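You operate a simulated robot arm through the tools that you are given. There is no shell and no other tool.

You run a simulated robot arm. Do the job below in one go: nothing can be reset, and whatever is moved stays where it is left.

JOB
Put things in order on the window lane of the blue conveyor. At the end: the brown felt pad stands where the teal felt pad stood; the blue oil can stands where the brown felt pad stood; the teal felt pad is on the brown seal box; one of the protector packs from the loading end of the blue conveyor is on the tray end of the grey jog box; whatever was shut is shut again. Leave all else as you found it, and nothing knocked over. Set down upright: protector pack.
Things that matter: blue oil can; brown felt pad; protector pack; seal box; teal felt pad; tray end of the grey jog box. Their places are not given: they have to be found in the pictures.

Only the result counts: the job must be done as asked and must still hold three seconds after the hand-in. Knocking over, shifting, dropping, spilling or breaking anything else fails it. A push-on lid holds only when it is set on centred and level and pressed home; a screw cap is set on level and turned clockwise until tight.

ROBOT AND FRAMES
A 7-joint arm with a two-finger parallel gripper, fixed in place. Base frame: the origin is at the foot of the arm, x ahead of it, y to its left, z up. Readings come in cm, degrees, newtons and seconds.
With the tool pointing down near the work surface it reaches from about 24 to 68 cm from the base axis. Its first joint turns from -66.0 to 66.0 degrees. Payload 2.4 kg.
The tool frame sits at the grasp point between the pads (the TCP): z along the fingers, y along the line on which they close. The tips reach 3 cm beyond it. The gripper opens to 9.4 cm. The fingers are 2.8 cm wide and 1 cm thick; the gripper's body (5 by 9.6 cm) begins 5.5 cm behind the TCP.
Orientation is that of the tool frame in the base frame, as a unit quaternion [x, y, z, w]. With the fingers straight down and closing along the base's y, the tool's x points along the base's -x, its y along +y and its z along -z.

CONTROLS
- The arm moves only by the tool nudge_tool. Its argument "increments" is a list of rows, each a list of 3 entries, a list of its own where there are three numbers: the shift along the tool's x, y, z in units of 40 mm (1.0 is 40 mm), then the turn, a rotation vector about the tool's x, y, z in units of 5 degrees (1.0 is 5 degrees), then the closure in counts, from 0 (fully open) to 255 (shut). In form: [[[dx, dy, dz], [wx, wy, wz], fingers], ...]. A call has 1 to 20 rows; each row shifts and turns the commanded pose from where the row before left it, along the tool's axes as they then stand. A call with a number of a shift or a turn outside -1 to 1 is refused whole. Each row takes 0.2 s and may step no farther than 5 cm and 8.6 degrees from the row before; otherwise, or with a gripper value out of range, the whole call is refused. Where a pose cannot be reached the arm comes as near as it can. A force on the tool above 40 N (or 10 N above the force at the start of the call, whichever is more), or a blocked arm, ends the call early, and 0.2 s more pass. The fingers move at their own pace (about 15.3 cm/s each) and stop on an object; they squeeze with about 23 N. The grip force told is the motor's: it shows also when the fingers shut on nothing. Time passes only in rows, and 0.2 s behind the last, so rows that do not move let the fingers close. The reply holds the time, the measured pose of the TCP, the force on the tool along the base axes, the opening and the grip force, in the units named above and with some noise, with the torque about the TCP (base axes, N m) and any sound that the robot's microphone picked up.
- Cameras (640 x 400 px; columns grow to the right, rows downward): "scene" is fixed at [2.51, 46.82, 143.72]; the picture's right is [-0.84, -0.54, 0.00], its down [-0.33, 0.53, -0.78] and it looks along [0.42, -0.66, -0.62] (base axes); focal length 317 px, centre (320, 200). "wrist" rides on the gripper at [7.6, 1.4, -10.3] in the tool frame; the picture's right is [-0.18, 0.98, 0.00], its down [-0.75, -0.14, -0.64] and it looks along [-0.63, -0.12, 0.77] (tool axes); focal length 243 px, centre (320, 200).
- capture(camera): a new picture of that camera. It takes no simulated time.
- point_at(camera, pixels): for up to 12 pixels [column, row] of the newest picture of that camera ("zoom" is the newest enlarged one), the place [x, y, z] in the base frame of the surface seen there, good to about 0.2 cm. It takes no simulated time.
- enlarge(camera, box): a new picture of the part [left, top, right, bottom] of that camera's present view, enlarged. It takes no simulated time.
- sign_off(): hands the job in; it is judged then, once.

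Open the gripper and draw the arm clear of the work before you hand the job in, unless the task says otherwise.

The tools are called as a command line: name --argument value ..., lists and objects as JSON in quotes. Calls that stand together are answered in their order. nudge_tool: Moves the arm, as the interface text tells. Its arguments: {"type":"object","properties":{"increments":{"type":"array","items":{"type":"array"}}},"required":["increments"]} The other tools are called the same way: capture (camera) takes a picture; point_at (camera, pixels) gives the place of the surface under pixels of a picture; enlarge (camera, box) takes an enlarged picture of a part of a camera's view; sign_off () hands the job in.

At the start:

```text
time_s: 0.0
tool_pos: [33.89, -5.03, 107.29]
tool_rot: [0.0, 1.0, 0.001, 0.001]
ft_force: [1.1, 0.6, -0.1]
torque: [0.02, -0.02, 0.02]
gripper_width: 9.41
gripper_force: 0.1
```

scene: 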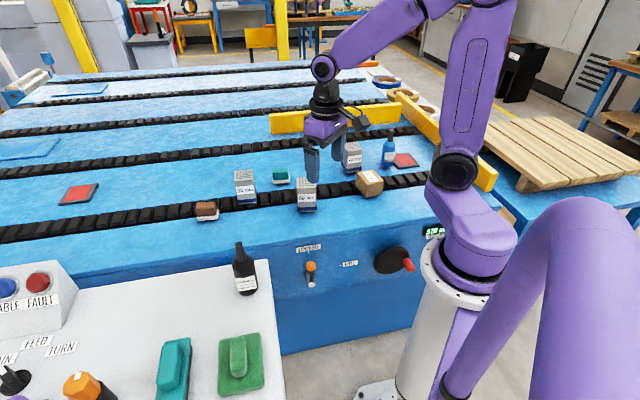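
wrist: 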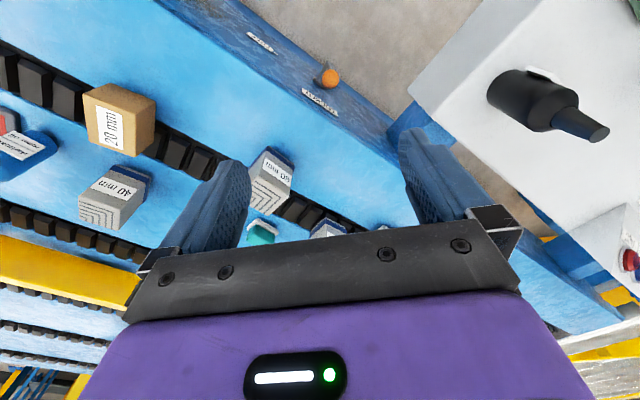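

The scene shows a conveyor with several objects around (180-420, 140-220) and a control panel. I'll enlarge the scene areas to identify the things.

enlarge --camera "scene" --box '[180, 120, 440, 280]'

enlarge --camera "scene" --box '[0, 230, 300, 400]'

enlarge --camera "scene" --box '[0, 40, 320, 240]'

```text
2.46 times, centred on (310, 200) of scene
```

zoom: 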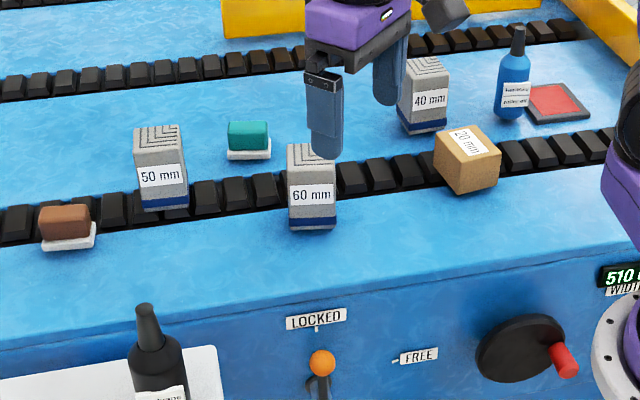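

```text
2.13 times, centred on (150, 315) of scene
```

zoom: 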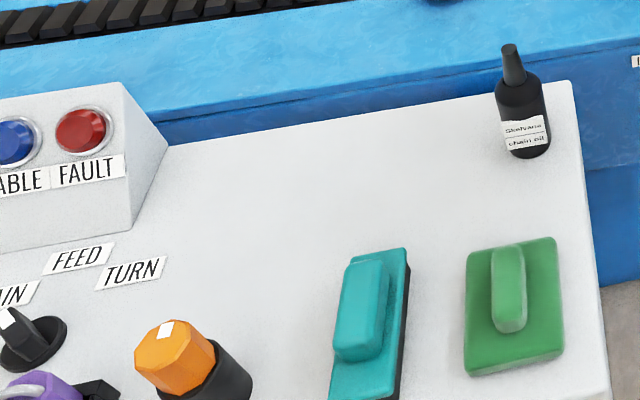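

```text
2.00 times, centred on (160, 140) of scene
```

zoom: 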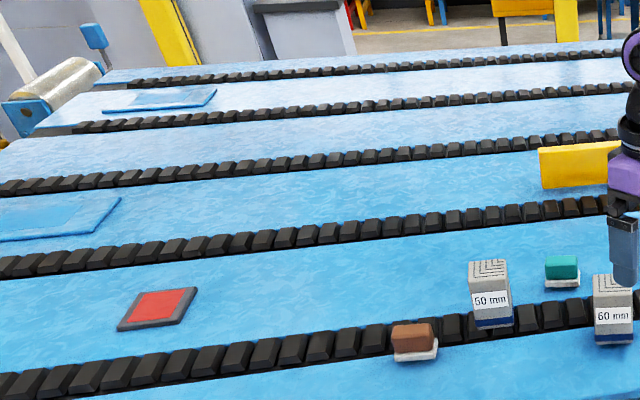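

The zoom shows a brown pad, a teal pad, three grey packs marked 40/50/60 mm, a "20 mm" carton and a blue bottle. I'll take a fresh scene picture and measure these positions.

capture --camera "scene"

point_at --camera "scene" --pixels '[[206, 206], [206, 216], [281, 174], [281, 182], [244, 174], [306, 184], [352, 147], [369, 180], [388, 145], [405, 160], [246, 270], [80, 195]]'

point_at --camera "scene" --pixels '[[150, 300], [230, 300], [260, 320], [100, 340], [200, 380], [174, 365], [240, 355], [330, 205], [230, 222], [150, 180], [340, 230], [300, 160]]'

```text
taken
```

scene: 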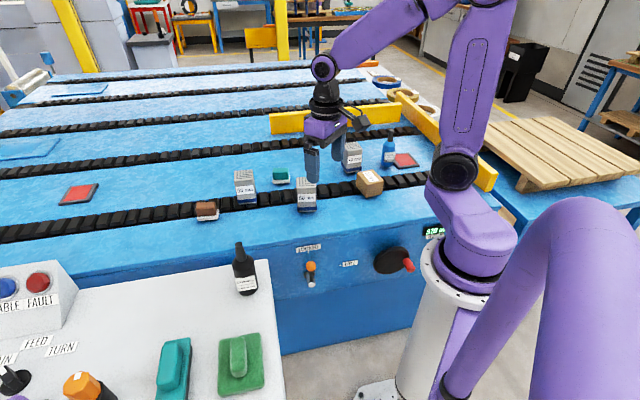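

```text
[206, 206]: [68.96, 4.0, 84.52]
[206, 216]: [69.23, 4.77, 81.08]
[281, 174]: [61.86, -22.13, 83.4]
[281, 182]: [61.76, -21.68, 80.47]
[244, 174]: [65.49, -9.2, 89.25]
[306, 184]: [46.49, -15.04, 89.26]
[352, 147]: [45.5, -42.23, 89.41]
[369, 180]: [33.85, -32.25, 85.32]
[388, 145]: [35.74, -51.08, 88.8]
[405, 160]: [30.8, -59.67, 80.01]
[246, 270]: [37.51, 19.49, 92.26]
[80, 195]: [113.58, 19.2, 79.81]
```

```text
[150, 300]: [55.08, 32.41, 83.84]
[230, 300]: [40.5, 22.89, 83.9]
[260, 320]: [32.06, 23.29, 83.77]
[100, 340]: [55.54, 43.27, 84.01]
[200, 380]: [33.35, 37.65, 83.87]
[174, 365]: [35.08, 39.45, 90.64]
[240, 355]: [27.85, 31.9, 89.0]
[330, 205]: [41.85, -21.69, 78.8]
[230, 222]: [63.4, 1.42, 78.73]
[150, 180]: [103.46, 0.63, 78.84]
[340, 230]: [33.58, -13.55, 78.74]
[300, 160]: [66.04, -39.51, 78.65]
```

The belt surface is at z≈78.7 and the grey box top at z≈83.9. Next I enlarge closer on each object to read labels and outlines.

enlarge --camera "scene" --box '[185, 150, 265, 230]'

enlarge --camera "scene" --box '[260, 150, 340, 230]'

enlarge --camera "scene" --box '[335, 125, 435, 205]'

enlarge --camera "scene" --box '[0, 230, 120, 400]'

enlarge --camera "scene" --box '[280, 230, 450, 310]'

enlarge --camera "wrist" --box '[0, 40, 360, 260]'

```text
5.00 times, centred on (225, 190) of scene
```

zoom: 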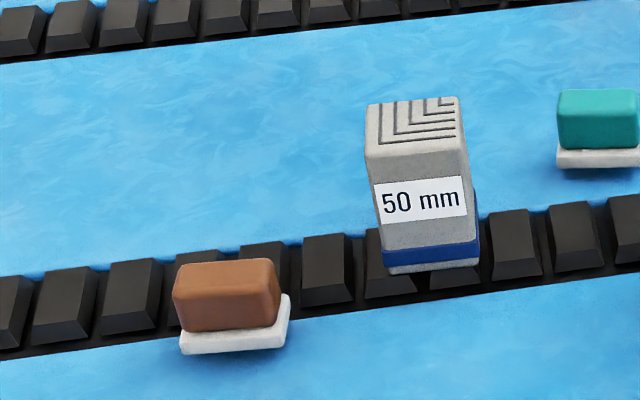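

```text
5.00 times, centred on (300, 190) of scene
```

zoom: 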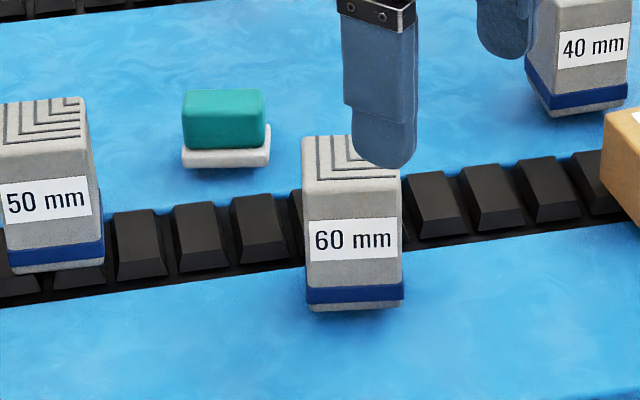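

```text
5.00 times, centred on (385, 165) of scene
```

zoom: 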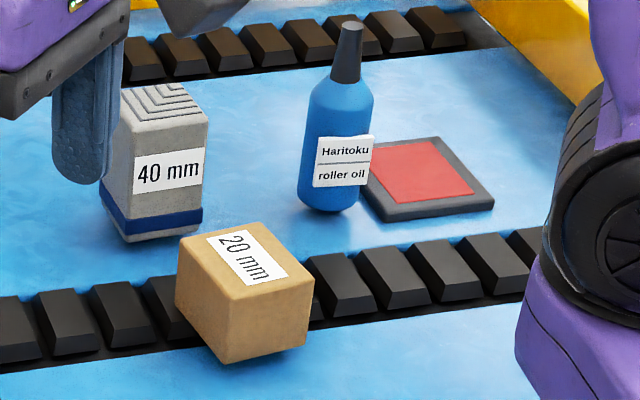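

```text
2.35 times, centred on (60, 315) of scene
```

zoom: 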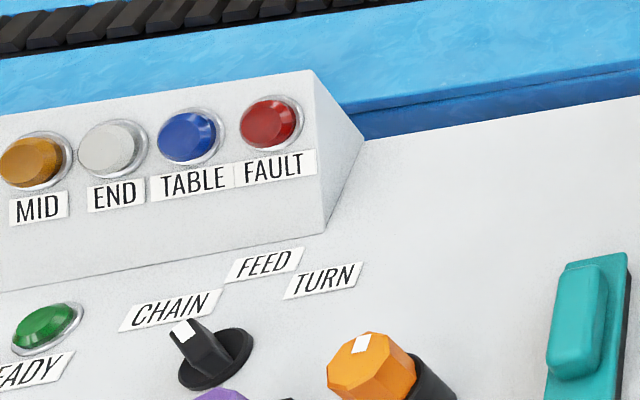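

```text
3.76 times, centred on (365, 270) of scene
```

zoom: 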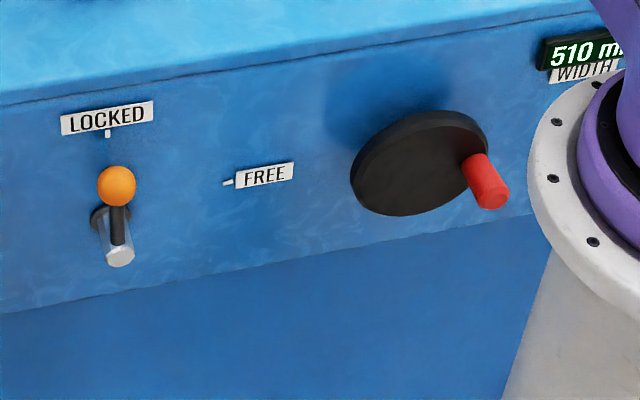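

```text
1.78 times, centred on (180, 150) of wrist
```

zoom: 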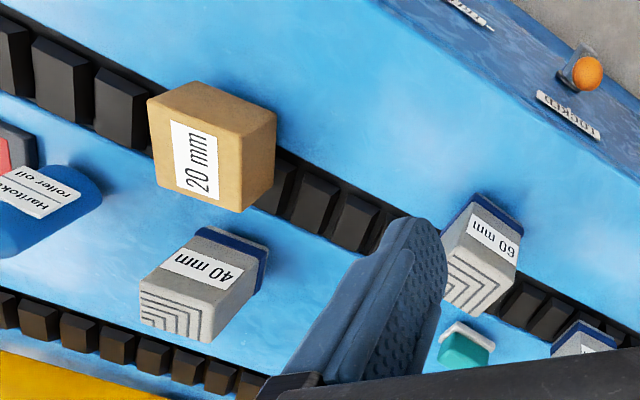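

The seal box must be the brown "20 mm" carton, the blue can is the "Haritoku roller oil", and the grey 40/50/60 mm packs are the protector packs. I move the arm forward at height to look at the belt objects with the wrist camera.

nudge_tool --increments '[[[-1, 0, 0], [0, 0, 0], 0], [[-1, 0, 0], [0, 0, 0], 0], [[-1, 0, 0], [0, 0, 0], 0], [[0, 0, 0], [0, 0, 0], 0]]'

capture --camera "wrist"

capture --camera "scene"

```text
time_s: 1.0
tool_pos: [45.84, -4.8, 107.09]
tool_rot: [0.0, 1.0, 0.0, 0.0]
ft_force: [-0.4, 0.1, 0.0]
torque: [0.03, -0.03, -0.01]
gripper_width: 9.41
gripper_force: 0.1
```

```text
taken
```

wrist: 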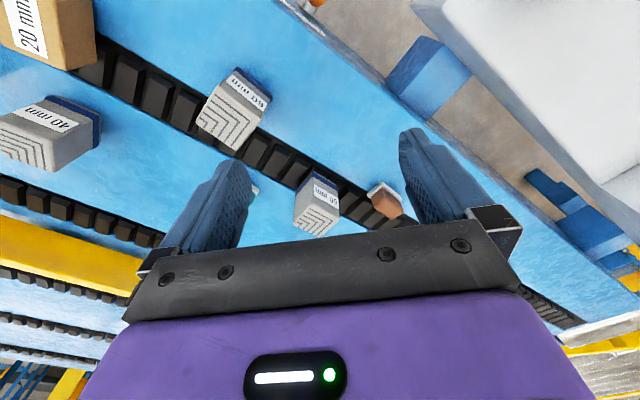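

```text
taken
```

scene: 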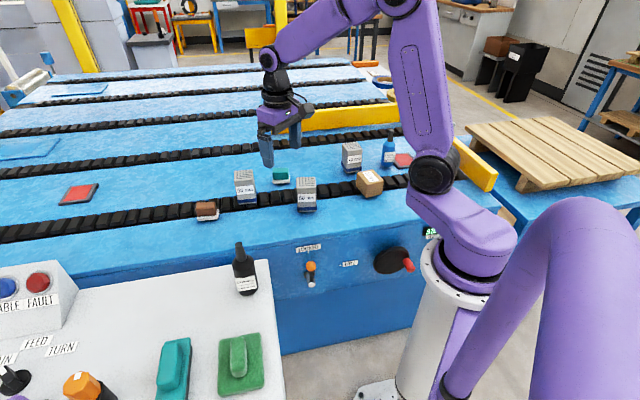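

The scene view is now unobstructed. I enlarge and measure the corners of the pads.

enlarge --camera "scene" --box '[185, 180, 235, 230]'

point_at --camera "zoom" --pixels '[[200, 160], [340, 148], [190, 190], [345, 175], [270, 220], [270, 165], [250, 278], [400, 200], [395, 265], [204, 292], [480, 300], [300, 80]]'

```text
8.00 times, centred on (210, 205) of scene
```

zoom: 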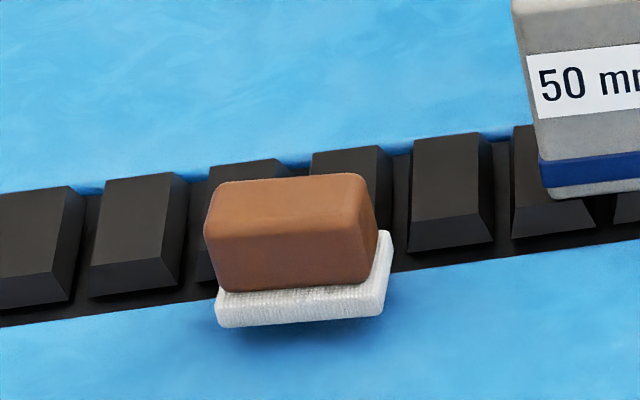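

```text
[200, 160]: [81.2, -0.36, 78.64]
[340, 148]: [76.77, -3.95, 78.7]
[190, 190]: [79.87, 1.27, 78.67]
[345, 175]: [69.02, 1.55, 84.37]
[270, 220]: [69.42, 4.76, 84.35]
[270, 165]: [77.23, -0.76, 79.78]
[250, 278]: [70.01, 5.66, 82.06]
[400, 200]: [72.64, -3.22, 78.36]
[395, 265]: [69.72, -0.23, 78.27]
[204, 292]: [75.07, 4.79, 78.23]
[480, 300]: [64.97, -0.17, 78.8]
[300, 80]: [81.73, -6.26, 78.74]
```

The brown pad sits on the chain links (z≈79.8) with an overhang. I sample more points on the pad's top and sides.

point_at --camera "zoom" --pixels '[[225, 190], [350, 180], [212, 215], [360, 205], [215, 230], [222, 285], [365, 280], [370, 200], [230, 315], [300, 310], [375, 305], [387, 250]]'

point_at --camera "zoom" --pixels '[[290, 185], [290, 200], [290, 210], [290, 215], [290, 230], [240, 200], [340, 190], [45, 210], [140, 195], [450, 160], [450, 180], [240, 168]]'

```text
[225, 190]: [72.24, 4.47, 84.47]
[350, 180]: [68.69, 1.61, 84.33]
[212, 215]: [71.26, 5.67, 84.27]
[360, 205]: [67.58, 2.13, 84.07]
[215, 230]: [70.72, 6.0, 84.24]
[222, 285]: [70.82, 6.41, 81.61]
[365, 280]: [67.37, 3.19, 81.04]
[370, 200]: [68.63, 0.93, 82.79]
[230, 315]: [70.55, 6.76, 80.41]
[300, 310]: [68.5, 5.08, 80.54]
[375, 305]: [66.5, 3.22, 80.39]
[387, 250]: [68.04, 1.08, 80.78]
```

```text
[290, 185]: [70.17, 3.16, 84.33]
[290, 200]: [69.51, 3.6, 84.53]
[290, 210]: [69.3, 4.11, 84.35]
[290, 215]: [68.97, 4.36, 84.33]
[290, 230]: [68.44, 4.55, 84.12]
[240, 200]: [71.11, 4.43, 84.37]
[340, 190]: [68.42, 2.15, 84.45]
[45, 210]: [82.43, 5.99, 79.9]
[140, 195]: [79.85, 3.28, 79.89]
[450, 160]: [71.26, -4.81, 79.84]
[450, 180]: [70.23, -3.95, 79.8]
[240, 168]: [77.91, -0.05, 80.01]
```

The brown block's top is at z≈84.4, centered near (69.6, 3.7), long side along ~46°. Now I zoom in on the teal pad.

enlarge --camera "scene" --box '[241, 155, 321, 205]'

point_at --camera "zoom" --pixels '[[265, 135], [370, 130], [260, 165], [375, 155], [320, 140], [320, 160], [255, 210], [380, 205], [260, 228], [385, 225], [320, 225], [250, 225]]'

```text
8.00 times, centred on (281, 180) of scene
```

zoom: 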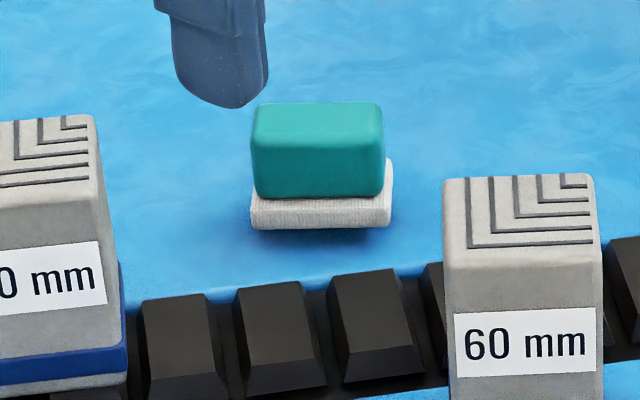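

```text
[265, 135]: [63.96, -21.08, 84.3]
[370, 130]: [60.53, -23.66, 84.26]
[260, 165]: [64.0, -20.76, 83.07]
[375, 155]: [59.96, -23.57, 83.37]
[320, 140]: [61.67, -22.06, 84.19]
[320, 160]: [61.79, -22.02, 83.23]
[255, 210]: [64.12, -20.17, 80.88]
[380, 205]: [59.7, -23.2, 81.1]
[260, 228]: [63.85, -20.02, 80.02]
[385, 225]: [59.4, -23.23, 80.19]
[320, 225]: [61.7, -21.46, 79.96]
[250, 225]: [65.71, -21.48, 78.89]
```

Both pads have tops near z≈84.3 and bottoms near z≈79.9, even the teal one off the chain. I check the bottoms of the packs and the can to learn the true support height.

enlarge --camera "scene" --box '[330, 135, 410, 185]'

point_at --camera "zoom" --pixels '[[470, 20], [470, 75], [470, 130], [440, 190], [470, 225], [470, 235], [470, 243], [170, 60], [120, 80], [140, 225], [150, 265], [200, 255]]'

point_at --camera "zoom" --pixels '[[110, 250], [145, 275], [230, 250], [120, 90], [235, 75], [130, 115], [240, 95], [90, 150], [440, 100], [495, 100], [500, 150], [430, 140]]'

```text
8.00 times, centred on (370, 160) of scene
```

zoom: 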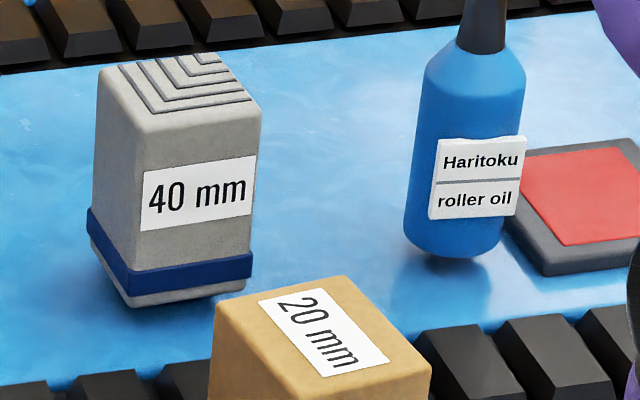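

```text
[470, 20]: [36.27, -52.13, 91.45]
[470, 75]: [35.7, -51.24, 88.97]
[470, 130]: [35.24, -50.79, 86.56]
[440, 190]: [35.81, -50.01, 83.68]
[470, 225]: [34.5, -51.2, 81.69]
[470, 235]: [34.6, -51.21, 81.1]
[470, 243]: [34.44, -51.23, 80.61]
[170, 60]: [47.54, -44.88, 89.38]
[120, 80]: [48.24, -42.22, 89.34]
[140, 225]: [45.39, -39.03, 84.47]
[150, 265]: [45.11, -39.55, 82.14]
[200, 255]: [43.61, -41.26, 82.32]
```

```text
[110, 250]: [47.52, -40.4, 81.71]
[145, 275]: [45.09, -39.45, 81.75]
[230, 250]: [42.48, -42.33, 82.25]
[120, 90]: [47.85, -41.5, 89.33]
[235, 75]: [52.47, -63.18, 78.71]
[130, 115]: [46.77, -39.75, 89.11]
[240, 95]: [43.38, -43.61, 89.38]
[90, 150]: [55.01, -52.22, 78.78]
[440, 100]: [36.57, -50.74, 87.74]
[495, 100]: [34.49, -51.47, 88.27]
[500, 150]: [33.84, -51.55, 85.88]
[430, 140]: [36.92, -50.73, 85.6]
```

All items seem to rest at z≈79.9. Now I zoom on the seal box to get its top face corners and check it is level.

enlarge --camera "scene" --box '[330, 160, 410, 210]'

point_at --camera "zoom" --pixels '[[225, 105], [335, 85], [425, 160], [305, 185], [320, 130], [270, 145], [380, 130], [290, 285], [420, 250], [215, 190], [300, 270], [350, 230]]'

point_at --camera "zoom" --pixels '[[240, 110], [260, 120], [330, 95], [345, 105], [400, 150], [410, 160], [300, 175], [315, 172], [282, 160], [370, 115], [250, 98], [360, 170]]'

```text
8.00 times, centred on (370, 185) of scene
```

zoom: 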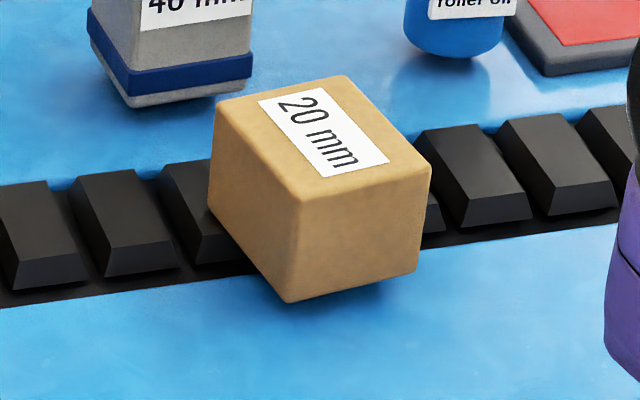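

```text
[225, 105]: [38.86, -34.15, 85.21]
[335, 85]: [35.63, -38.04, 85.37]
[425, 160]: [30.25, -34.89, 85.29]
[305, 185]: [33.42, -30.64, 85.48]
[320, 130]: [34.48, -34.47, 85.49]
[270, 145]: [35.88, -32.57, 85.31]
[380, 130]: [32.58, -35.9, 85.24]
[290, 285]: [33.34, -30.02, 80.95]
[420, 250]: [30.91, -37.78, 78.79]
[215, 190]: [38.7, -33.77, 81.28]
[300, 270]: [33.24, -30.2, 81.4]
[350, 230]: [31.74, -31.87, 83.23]
```

```text
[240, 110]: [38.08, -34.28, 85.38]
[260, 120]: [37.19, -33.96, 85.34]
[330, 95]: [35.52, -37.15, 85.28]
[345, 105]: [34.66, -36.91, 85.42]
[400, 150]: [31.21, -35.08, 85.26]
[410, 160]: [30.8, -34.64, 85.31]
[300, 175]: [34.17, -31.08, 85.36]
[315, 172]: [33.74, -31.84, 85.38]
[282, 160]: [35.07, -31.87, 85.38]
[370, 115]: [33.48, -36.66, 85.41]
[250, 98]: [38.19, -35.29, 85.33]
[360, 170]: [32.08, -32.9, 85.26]
```

The seal box top is level at z≈85.35, centre ≈(34.45, -34.4). I move to hover above the teal pad at about (62.2, -23) and then turn the tool to line up with it.

nudge_tool --increments '[[[-0.683, -0.758, 0.25], [0, 0, 0], 0], [[-0.683, -0.758, 0.25], [0, 0, 0], 0], [[-0.683, -0.758, 0.25], [0, 0, 0], 0], [[-0.683, -0.758, 0.25], [0, 0, 0], 0], [[-0.683, -0.758, 0.25], [0, 0, 0], 0], [[-0.683, -0.758, 0.25], [0, 0, 0], 0], [[0, 0, 0], [0, 0, 0], 0]]'

capture --camera "wrist"

```text
time_s: 2.6
tool_pos: [62.35, -22.97, 101.14]
tool_rot: [-0.001, 1.0, 0.0, -0.001]
ft_force: [-0.7, 0.6, 0.1]
torque: [0.0, 0.0, -0.02]
gripper_width: 9.39
gripper_force: 0.1
```

```text
taken
```

wrist: 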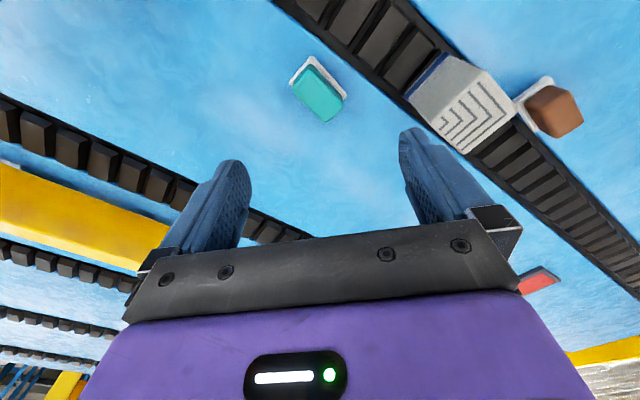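

The teal pad shows between the fingers near (320, 90). I enlarge it and measure its outline.

enlarge --camera "wrist" --box '[280, 40, 360, 140]'

enlarge --camera "wrist" --box '[280, 65, 360, 115]'

```text
4.00 times, centred on (320, 90) of wrist
```

zoom: 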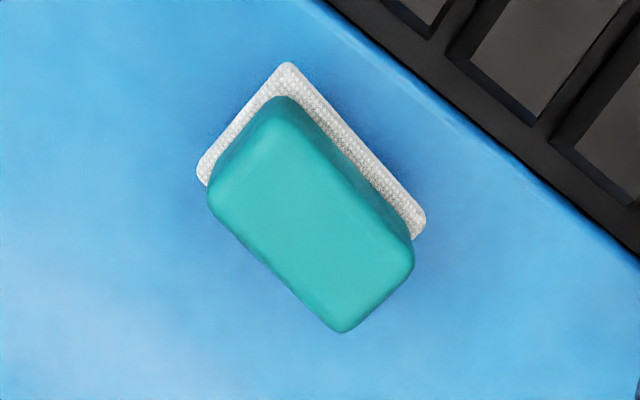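

```text
8.00 times, centred on (320, 90) of wrist
```

zoom: 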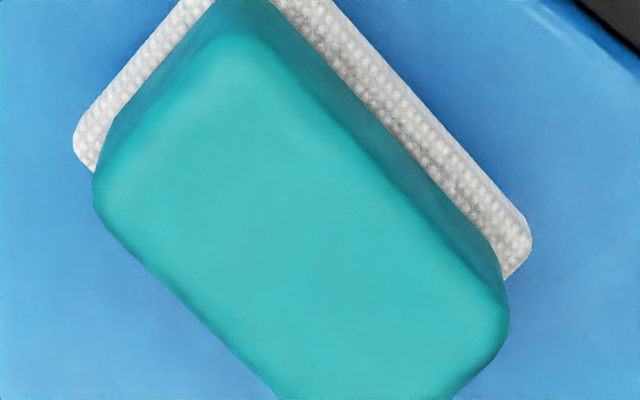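

enlarge --camera "wrist" --box '[240, 40, 400, 140]'

point_at --camera "zoom" --pixels '[[288, 66], [200, 172], [422, 222], [215, 205], [343, 325], [408, 255], [275, 140], [310, 230], [265, 255], [370, 205], [230, 170], [375, 290]]'

```text
4.00 times, centred on (320, 90) of wrist
```

zoom: 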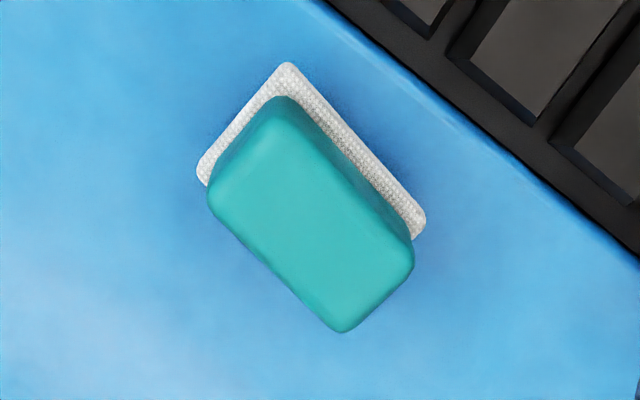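

```text
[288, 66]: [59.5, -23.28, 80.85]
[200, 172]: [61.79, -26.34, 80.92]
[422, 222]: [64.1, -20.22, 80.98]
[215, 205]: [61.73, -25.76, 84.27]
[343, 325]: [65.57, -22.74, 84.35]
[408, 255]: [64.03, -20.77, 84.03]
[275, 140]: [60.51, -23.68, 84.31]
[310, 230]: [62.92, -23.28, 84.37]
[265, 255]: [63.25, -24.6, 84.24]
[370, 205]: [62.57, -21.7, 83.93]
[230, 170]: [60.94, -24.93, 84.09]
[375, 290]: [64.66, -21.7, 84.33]
```

The teal pad's base corners give a centre of (62.95, -23.28), long side at 33.6°, block from z≈81 to 84.35. I centre over it, turn the tool 33.6° and check the picture before going down.

nudge_tool --increments '[[[-0.15, -0.078, 0], [0, 0, 0], 0], [[0, 0, 0], [0, 0, -0.96], 0], [[0, 0, 0], [0, 0, -0.96], 0], [[0, 0, 0], [0, 0, -0.96], 0], [[0, 0, 0], [0, 0, -0.96], 0], [[0, 0, 0], [0, 0, -0.96], 0], [[0, 0, 0], [0, 0, -0.96], 0], [[0, 0, 0], [0, 0, -0.96], 0], [[0, 0, 0.9], [0, 0, 0], 0], [[0, 0, 0.9], [0, 0, 0], 0], [[0, 0, 0.5], [0, 0, 0], 0], [[0, 0, 0], [0, 0, 0], 0]]'

capture --camera "wrist"

```text
time_s: 5.2
tool_pos: [62.74, -23.35, 91.93]
tool_rot: [-0.289, 0.957, 0.0, 0.0]
ft_force: [0.4, 0.1, -0.5]
torque: [-0.01, -0.02, -0.01]
gripper_width: 9.38
gripper_force: 0.1
```

```text
taken
```

wrist: 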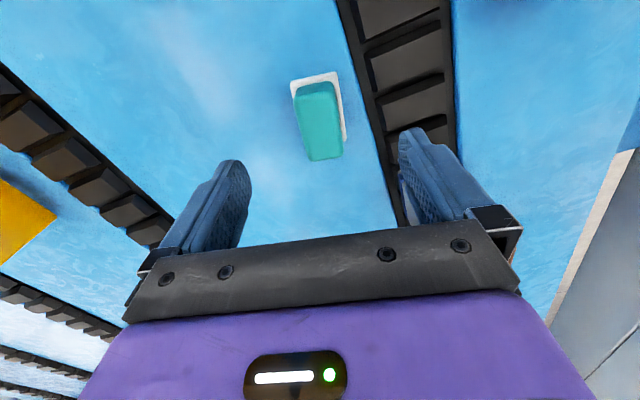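

The pad is aligned between the fingers. I go straight down to TCP z≈84.4 and close.

nudge_tool --increments '[[[-0.03, 0, 0.7], [0, 0, 0], 0], [[0, 0, 0.6], [0, 0, 0], 0], [[0, 0, 0.4], [0, 0, 0], 0], [[0, 0, 0.18], [0, 0, 0], 0], [[0, 0, 0], [0, 0, 0], 0]]'

capture --camera "wrist"

```text
time_s: 6.4
tool_pos: [63.14, -23.35, 84.54]
tool_rot: [-0.29, 0.957, 0.001, 0.0]
ft_force: [-0.2, -0.5, -1.4]
torque: [-0.03, 0.02, 0.01]
gripper_width: 9.41
gripper_force: 0.0
```

```text
taken
```

wrist: 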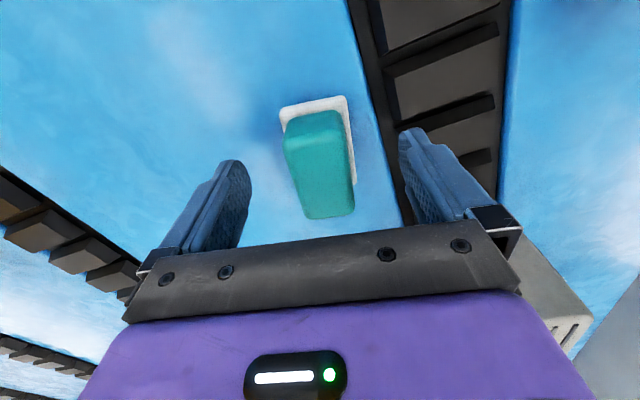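

The pad is centred between the fingers at TCP z=84.5. I close the fingers now.

nudge_tool --increments '[[[0, 0, 0], [0, 0, 0], 255], [[0, 0, 0], [0, 0, 0], 255], [[0, 0, 0], [0, 0, 0], 255], [[0, 0, 0], [0, 0, 0], 255]]'

```text
time_s: 7.4
tool_pos: [63.04, -23.4, 84.7]
tool_rot: [-0.29, 0.957, 0.0, 0.0]
ft_force: [-0.4, 0.1, 0.6]
torque: [0.01, -0.04, 0.0]
gripper_width: 3.6
gripper_force: 22.9
```

Gripped at 3.6 cm width with 22.9 N. I lift to about z=100 and carry it over the seal box.

nudge_tool --increments '[[[0, 0, -0.5], [0, 0, 0], 255], [[0, 0, -0.85], [0, 0, 0], 255], [[0, 0, -0.85], [0, 0, 0], 255], [[0, 0, -0.85], [0, 0, 0], 255], [[0, 0, -0.85], [0, 0, 0], 255], [[0.83, 0.184, 0], [0, 0, 0], 255], [[0.83, 0.184, 0], [0, 0, 0], 255], [[0.83, 0.184, 0], [0, 0, 0], 255], [[0.83, 0.184, 0], [0, 0, 0], 255], [[0.83, 0.184, 0], [0, 0, 0], 255], [[0.83, 0.184, 0], [0, 0, 0], 255], [[0.83, 0.184, 0], [0, 0, 0], 255], [[0.83, 0.184, 0], [0, 0, 0], 255], [[0.83, 0.184, 0], [0, 0, 0], 255], [[0, 0, 0], [0, 0, 0], 255]]'

nudge_tool --increments '[[[0, 0, 0], [0, 0, 0.9586], 255], [[0, 0, 0], [0, 0, 0.9586], 255], [[0, 0, 0], [0, 0, 0.9586], 255], [[0, 0, 0], [0, 0, 0.9586], 255], [[0, 0, 0], [0, 0, 0.9586], 255], [[0, 0, 0], [0, 0, 0.9586], 255], [[0, 0, 0], [0, 0, 0.9586], 255], [[0, 0, 0], [0, 0, 0.9586], 255], [[0, 0, 0], [0, 0, 0.9586], 255], [[0, 0, 0], [0, 0, 0.9586], 255], [[0, 0, 0], [0, 0, 0.9586], 255], [[0, 0, 0], [0, 0, 0.9586], 255], [[0, 0, 0], [0, 0, 0.9586], 255], [[0, 0, 0], [0, 0, 0.9586], 255], [[0, 0, 0], [0, 0, 0], 255]]'

capture --camera "wrist"

capture --camera "scene"

```text
time_s: 10.6
tool_pos: [34.53, -34.55, 100.08]
tool_rot: [-0.289, 0.957, 0.0, 0.0]
ft_force: [-1.0, -0.3, -0.8]
torque: [0.03, -0.02, 0.01]
gripper_width: 3.6
gripper_force: 22.9
```

```text
time_s: 13.8
tool_pos: [34.34, -34.38, 100.18]
tool_rot: [0.289, 0.957, 0.0, 0.0]
ft_force: [0.3, 0.5, -0.8]
torque: [0.0, 0.01, 0.01]
gripper_width: 3.58
gripper_force: 22.9
```

```text
taken
```

wrist: 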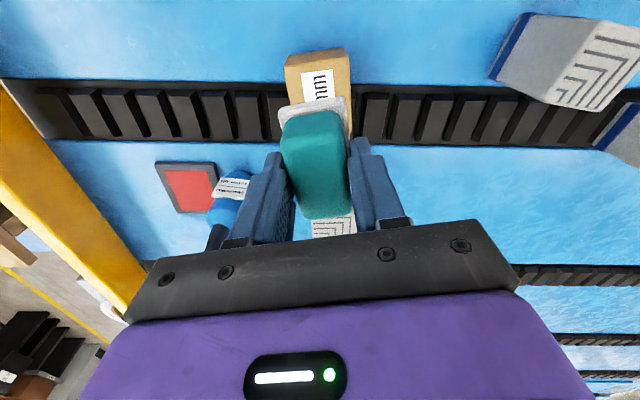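

```text
taken
```

scene: 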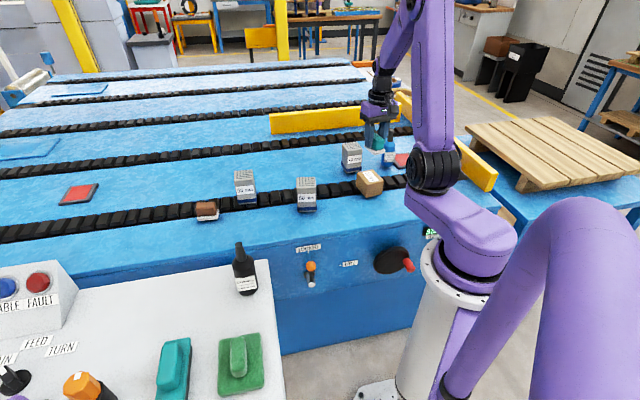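

The pad hangs over the carton, aligned with it. I check the carton's visible top corners from the wrist view before lowering.

enlarge --camera "wrist" --box '[240, 30, 400, 130]'

point_at --camera "zoom" --pixels '[[182, 148], [200, 240], [440, 130], [445, 210], [180, 110], [430, 80], [300, 140], [420, 150], [300, 300], [200, 300], [160, 310], [425, 270]]'

```text
4.00 times, centred on (320, 80) of wrist
```

zoom: 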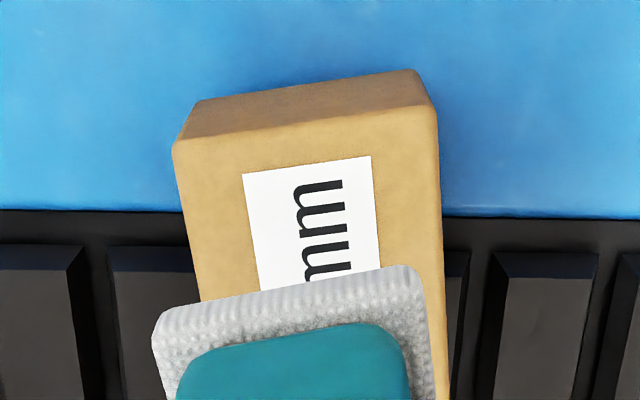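

```text
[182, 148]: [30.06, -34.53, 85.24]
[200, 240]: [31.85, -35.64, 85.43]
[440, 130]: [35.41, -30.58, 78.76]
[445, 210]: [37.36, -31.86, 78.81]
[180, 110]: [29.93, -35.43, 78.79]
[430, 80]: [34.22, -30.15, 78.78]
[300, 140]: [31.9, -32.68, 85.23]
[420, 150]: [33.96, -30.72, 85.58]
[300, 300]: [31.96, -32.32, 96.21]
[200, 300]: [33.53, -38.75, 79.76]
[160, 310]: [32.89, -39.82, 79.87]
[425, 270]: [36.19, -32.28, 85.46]
```

The carton centre is confirmed at about (34.5, -34.4), and the pad sits ~0.4 cm toward the tool's +x. I correct that and lower to just above the carton.

nudge_tool --increments '[[[-0.1, 0, 0.3], [0, 0, 0], 255], [[0, 0, 0.7], [0, 0, 0], 255], [[0, 0, 0.7], [0, 0, 0], 255], [[0, 0, 0.5], [0, 0, 0], 255], [[0, 0, 0.2], [0, 0, 0], 255], [[0, 0, 0], [0, 0, 0], 255]]'

capture --camera "wrist"

enlarge --camera "scene" --box '[330, 140, 410, 210]'

```text
time_s: 15.2
tool_pos: [34.62, -34.63, 90.59]
tool_rot: [0.288, 0.958, 0.0, 0.0]
ft_force: [0.1, -0.1, -0.5]
torque: [0.01, 0.01, -0.03]
gripper_width: 3.59
gripper_force: 23.2
```

```text
taken
```

wrist: 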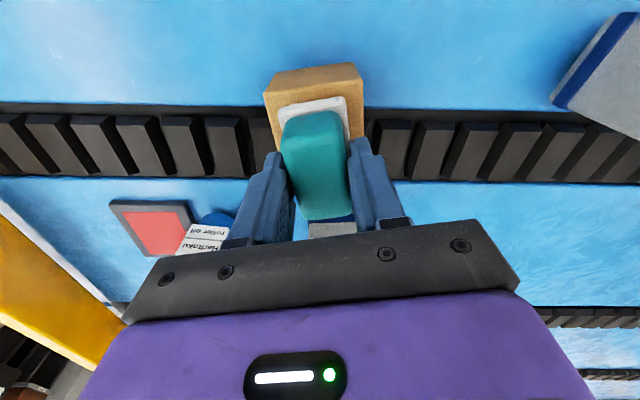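

```text
5.71 times, centred on (370, 175) of scene
```

zoom: 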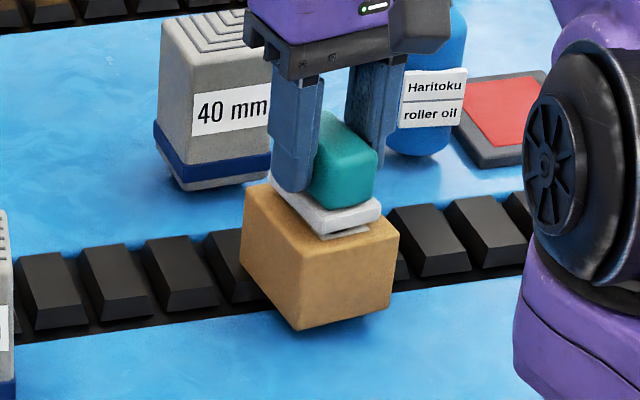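

The pad is centred just above the carton's top. I lower in small steps and watch the force.

nudge_tool --increments '[[[0, 0, 0.05], [0, 0, 0], 255], [[0, 0, 0.04], [0, 0, 0], 255], [[0, 0, 0], [0, 0, 0], 255]]'

```text
time_s: 16.0
tool_pos: [34.56, -34.52, 90.18]
tool_rot: [0.287, 0.958, 0.0, 0.0]
ft_force: [-0.2, 0.4, -0.2]
torque: [-0.01, 0.0, 0.0]
gripper_width: 3.62
gripper_force: 23.5
```

nudge_tool --increments '[[[0, 0, 0.03], [0, 0, 0], 255], [[0, 0, 0.03], [0, 0, 0], 255], [[0, 0, 0], [0, 0, 0], 255]]'

enlarge --camera "scene" --box '[340, 155, 400, 205]'

```text
time_s: 16.8
tool_pos: [34.77, -34.68, 90.17]
tool_rot: [0.287, 0.958, 0.001, 0.001]
ft_force: [-2.7, 4.0, 19.4]
torque: [0.08, 0.06, -0.01]
gripper_width: 3.62
gripper_force: 23.4
```

```text
8.00 times, centred on (370, 180) of scene
```

zoom: 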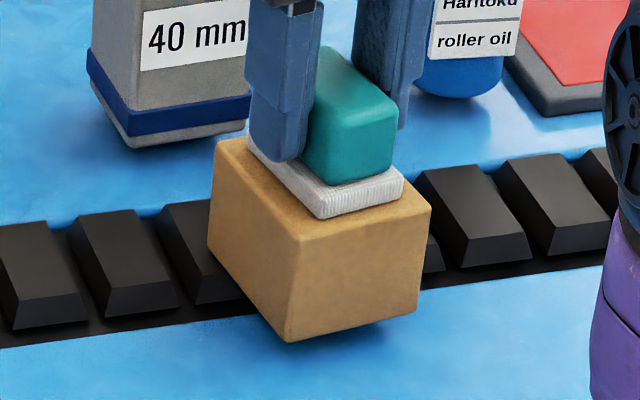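

Contact shows (19 N up, TCP 90.17). I ease off slightly, open the fingers, and rise.

nudge_tool --increments '[[[0, 0, -0.03], [0, 0, 0], 255], [[0, 0, 0], [0, 0, 0], 255], [[0, 0, 0], [0, 0, 0], 120], [[0, 0, 0], [0, 0, 0], 60], [[0, 0, 0], [0, 0, 0], 60]]'

nudge_tool --increments '[[[0, 0, -0.4], [0, 0, 0], 60], [[0, 0, -0.8], [0, 0, 0], 60], [[0, 0, -0.9], [0, 0, 0], 0], [[0, 0, -0.6], [0, 0, 0], 0], [[0, 0, 0], [0, 0, 0], 0]]'

capture --camera "wrist"

enlarge --camera "scene" --box '[330, 140, 410, 210]'

```text
time_s: 18.0
tool_pos: [34.66, -34.57, 90.19]
tool_rot: [0.287, 0.958, 0.001, -0.001]
ft_force: [-0.1, -0.5, 0.5]
torque: [-0.01, 0.01, 0.02]
gripper_width: 7.19
gripper_force: 0.1
```

```text
time_s: 19.2
tool_pos: [34.58, -34.77, 100.95]
tool_rot: [0.287, 0.958, 0.0, 0.0]
ft_force: [0.0, 0.6, 0.1]
torque: [-0.03, 0.01, -0.04]
gripper_width: 9.42
gripper_force: 0.0
```

```text
taken
```

wrist: 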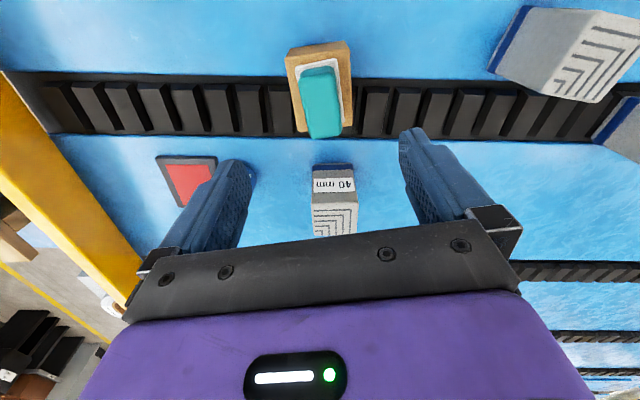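

```text
5.71 times, centred on (370, 175) of scene
```

zoom: 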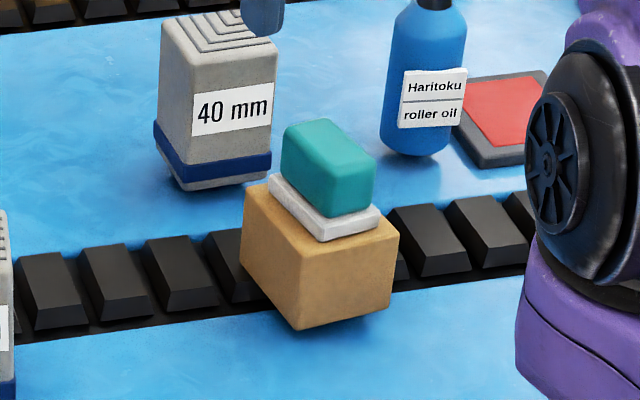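

The teal pad sits squarely on the seal box. Next I move to hover over the brown pad at about (69.6, 3.7), also testing the reach there.

nudge_tool --increments '[[[-0.153, 0.988, 0], [0, 0, 0], 0], [[-0.153, 0.988, 0], [0, 0, 0], 0], [[-0.153, 0.988, 0], [0, 0, 0], 0], [[-0.153, 0.988, 0], [0, 0, 0], 0], [[-0.153, 0.988, 0], [0, 0, 0], 0], [[-0.153, 0.988, 0], [0, 0, 0], 0], [[-0.153, 0.988, 0], [0, 0, 0], 0], [[-0.153, 0.988, 0], [0, 0, 0], 0], [[-0.153, 0.988, 0], [0, 0, 0], 0], [[-0.153, 0.988, 0], [0, 0, 0], 0], [[-0.153, 0.988, 0], [0, 0, 0], 0], [[-0.153, 0.988, 0], [0, 0, 0], 0], [[-0.153, 0.988, 0], [0, 0, 0], 0], [[0, 0, 0], [0, 0, 0], 0]]'

capture --camera "wrist"

```text
time_s: 22.2
tool_pos: [68.9, 3.88, 100.66]
tool_rot: [0.287, 0.958, -0.001, -0.001]
ft_force: [0.2, -0.3, 0.1]
torque: [-0.01, 0.01, 0.01]
gripper_width: 9.39
gripper_force: 0.0
out of reach, approached as far as the arm can: row 13
```

```text
taken
```

wrist: 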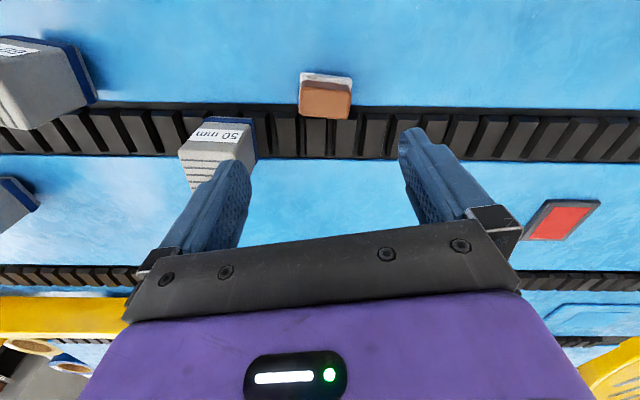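

The arm falls about 0.7 cm short pointing straight down here, so a slight outward tilt will be needed. I measure the brown pad in this view.

enlarge --camera "wrist" --box '[285, 70, 365, 120]'

point_at --camera "zoom" --pixels '[[130, 25], [530, 65], [540, 95], [120, 100], [125, 180], [510, 210], [500, 350], [115, 330], [310, 240], [320, 130], [200, 240], [440, 260]]'

```text
8.00 times, centred on (325, 95) of wrist
```

zoom: 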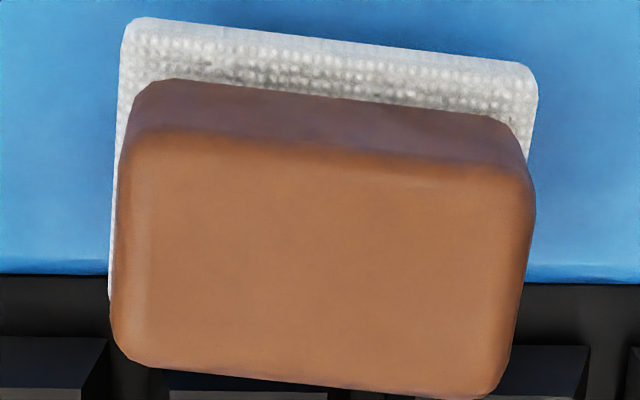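

```text
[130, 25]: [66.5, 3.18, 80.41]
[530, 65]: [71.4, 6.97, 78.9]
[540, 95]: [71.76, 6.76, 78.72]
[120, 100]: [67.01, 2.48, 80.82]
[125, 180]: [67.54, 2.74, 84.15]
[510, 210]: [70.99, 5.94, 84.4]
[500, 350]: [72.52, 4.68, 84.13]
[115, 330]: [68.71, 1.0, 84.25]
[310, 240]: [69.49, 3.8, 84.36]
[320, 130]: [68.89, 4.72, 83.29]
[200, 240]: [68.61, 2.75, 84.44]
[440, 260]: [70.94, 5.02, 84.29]
```

I take a few more samples along the pad's edges for its yaw and centre.

point_at --camera "zoom" --pixels '[[160, 45], [330, 60], [510, 80], [150, 155], [330, 175], [500, 190], [140, 340], [300, 365], [480, 375], [125, 250], [520, 280], [320, 260]]'

```text
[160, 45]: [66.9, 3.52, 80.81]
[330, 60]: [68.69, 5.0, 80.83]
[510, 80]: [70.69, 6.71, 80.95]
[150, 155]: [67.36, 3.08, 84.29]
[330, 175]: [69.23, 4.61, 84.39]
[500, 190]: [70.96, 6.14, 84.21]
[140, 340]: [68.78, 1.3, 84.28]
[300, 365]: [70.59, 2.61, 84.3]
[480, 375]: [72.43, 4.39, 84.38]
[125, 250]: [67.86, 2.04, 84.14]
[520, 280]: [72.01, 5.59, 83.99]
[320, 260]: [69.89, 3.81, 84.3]
```

The brown pad's yaw is ≈40.3° and its centre ≈(69.9, 3.75), radius 70 cm. I pull back 4 cm, turn to close along its length, and tilt the tool 15° outward to gain reach.

nudge_tool --increments '[[[0.834, -0.552, 0], [0, 0, 0], 0], [[0, 0, 0.7], [0, 0, 0.82], 0], [[0, 0, 0.7], [0, 0, 0.82], 0], [[0, 0, 0], [0, 0, 0.81], 0], [[0, 0, 0], [0, 0, 0.81], 0], [[0, 0, 0], [0, -0.75, 0], 0], [[0, 0, 0], [0, -0.75, 0], 0], [[0, 0, 0], [0, -0.75, 0], 0], [[0, 0, 0], [0, -0.75, 0], 0], [[0, 0, 0], [0, 0, 0], 0]]'

capture --camera "wrist"

```text
time_s: 24.4
tool_pos: [64.97, 3.86, 95.29]
tool_rot: [0.417, 0.899, -0.055, 0.119]
ft_force: [0.7, 0.4, -0.2]
torque: [0.0, -0.01, -0.01]
gripper_width: 9.42
gripper_force: 0.1
```

```text
taken
```

wrist: 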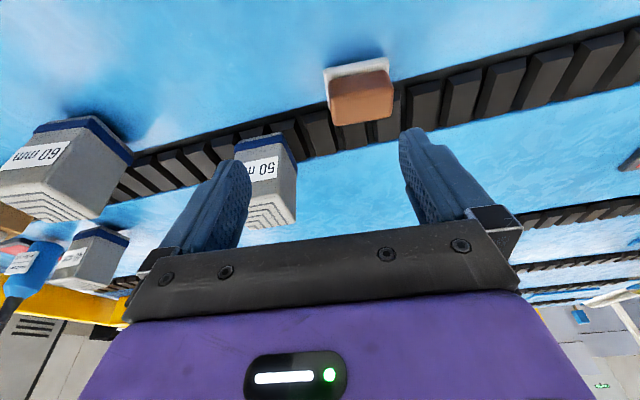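

The tool is tilted 15° outward and closing along the pad's length. I move to above the pad at TCP (69.64, 4.05, 90).

nudge_tool --increments '[[[-0.173, 0.46, 0.732], [0, 0, 0], 0], [[-0.173, 0.46, 0.732], [0, 0, 0], 0], [[0, 0, 0], [0, 0, 0], 0]]'

capture --camera "wrist"

```text
time_s: 25.2
tool_pos: [69.4, 3.78, 89.75]
tool_rot: [0.417, 0.9, -0.055, 0.118]
ft_force: [0.4, -0.6, 0.0]
torque: [-0.04, 0.0, 0.01]
gripper_width: 9.4
gripper_force: 0.0
```

```text
taken
```

wrist: 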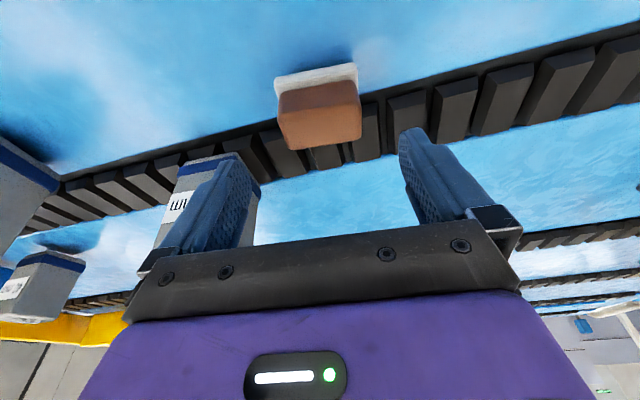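

The pad is between the fingers and the 50 mm pack is clear of the left finger. I descend vertically to TCP z≈84.5.

nudge_tool --increments '[[[0.137, 0.021, 0.5], [0, 0, 0], 0], [[0.137, 0.021, 0.5], [0, 0, 0], 0], [[0.068, 0.011, 0.25], [0, 0, 0], 0], [[0, 0, 0], [0, 0, 0], 0]]'

capture --camera "wrist"

enlarge --camera "scene" --box '[165, 170, 265, 240]'

```text
time_s: 26.2
tool_pos: [69.65, 3.91, 84.92]
tool_rot: [0.417, 0.9, -0.055, 0.118]
ft_force: [0.0, -0.8, -0.5]
torque: [-0.03, 0.0, 0.01]
gripper_width: 9.42
gripper_force: 0.0
```

```text
taken
```

wrist: 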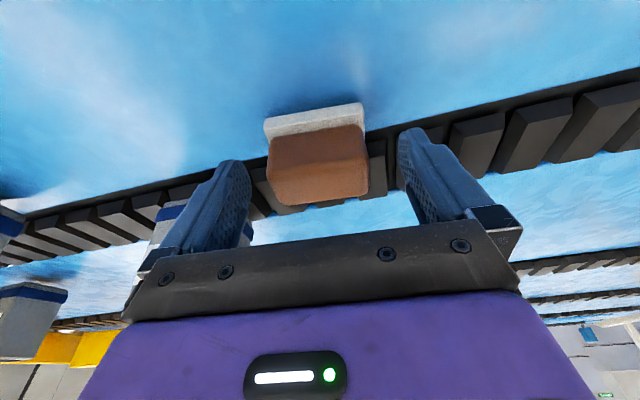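

```text
5.71 times, centred on (215, 205) of scene
```

zoom: 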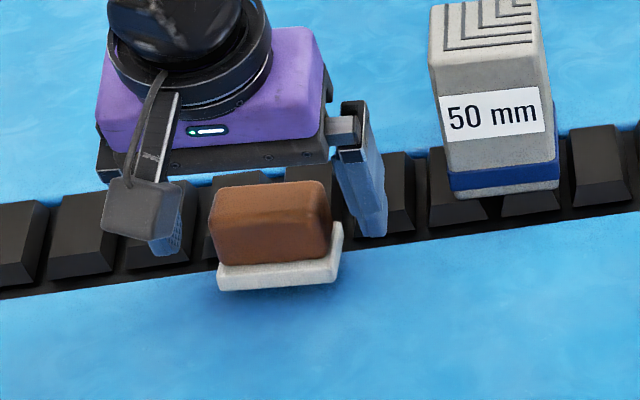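

TCP reads z=84.92; I go 0.4 cm lower and slightly inward so the fingers meet the block's middle, then close.

nudge_tool --increments '[[[0.08, 0, 0.08], [0, 0, 0], 0], [[0, 0, 0], [0, 0, 0], 0], [[0, 0, 0], [0, 0, 0], 255], [[0, 0, 0], [0, 0, 0], 255], [[0, 0, 0], [0, 0, 0], 255], [[0, 0, 0], [0, 0, 0], 255]]'

capture --camera "wrist"

enlarge --camera "scene" --box '[165, 170, 265, 240]'

```text
time_s: 27.6
tool_pos: [69.52, 4.17, 84.37]
tool_rot: [0.416, 0.9, -0.055, 0.119]
ft_force: [-0.2, 0.2, -0.1]
torque: [0.01, -0.06, 0.0]
gripper_width: 5.97
gripper_force: 23.1
```

```text
taken
```

wrist: 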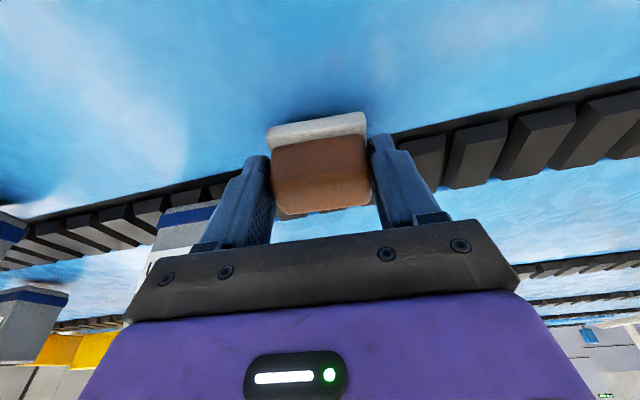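

```text
5.71 times, centred on (215, 205) of scene
```

zoom: 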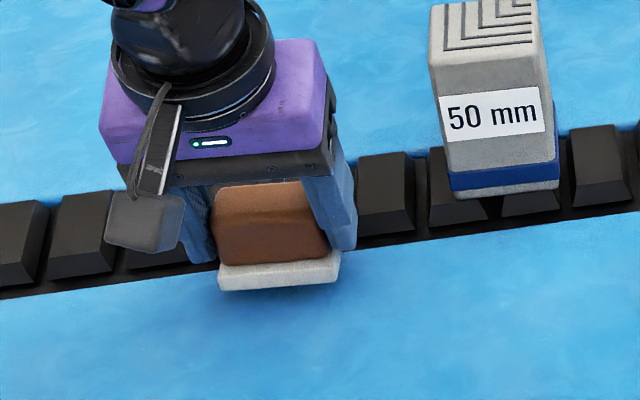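

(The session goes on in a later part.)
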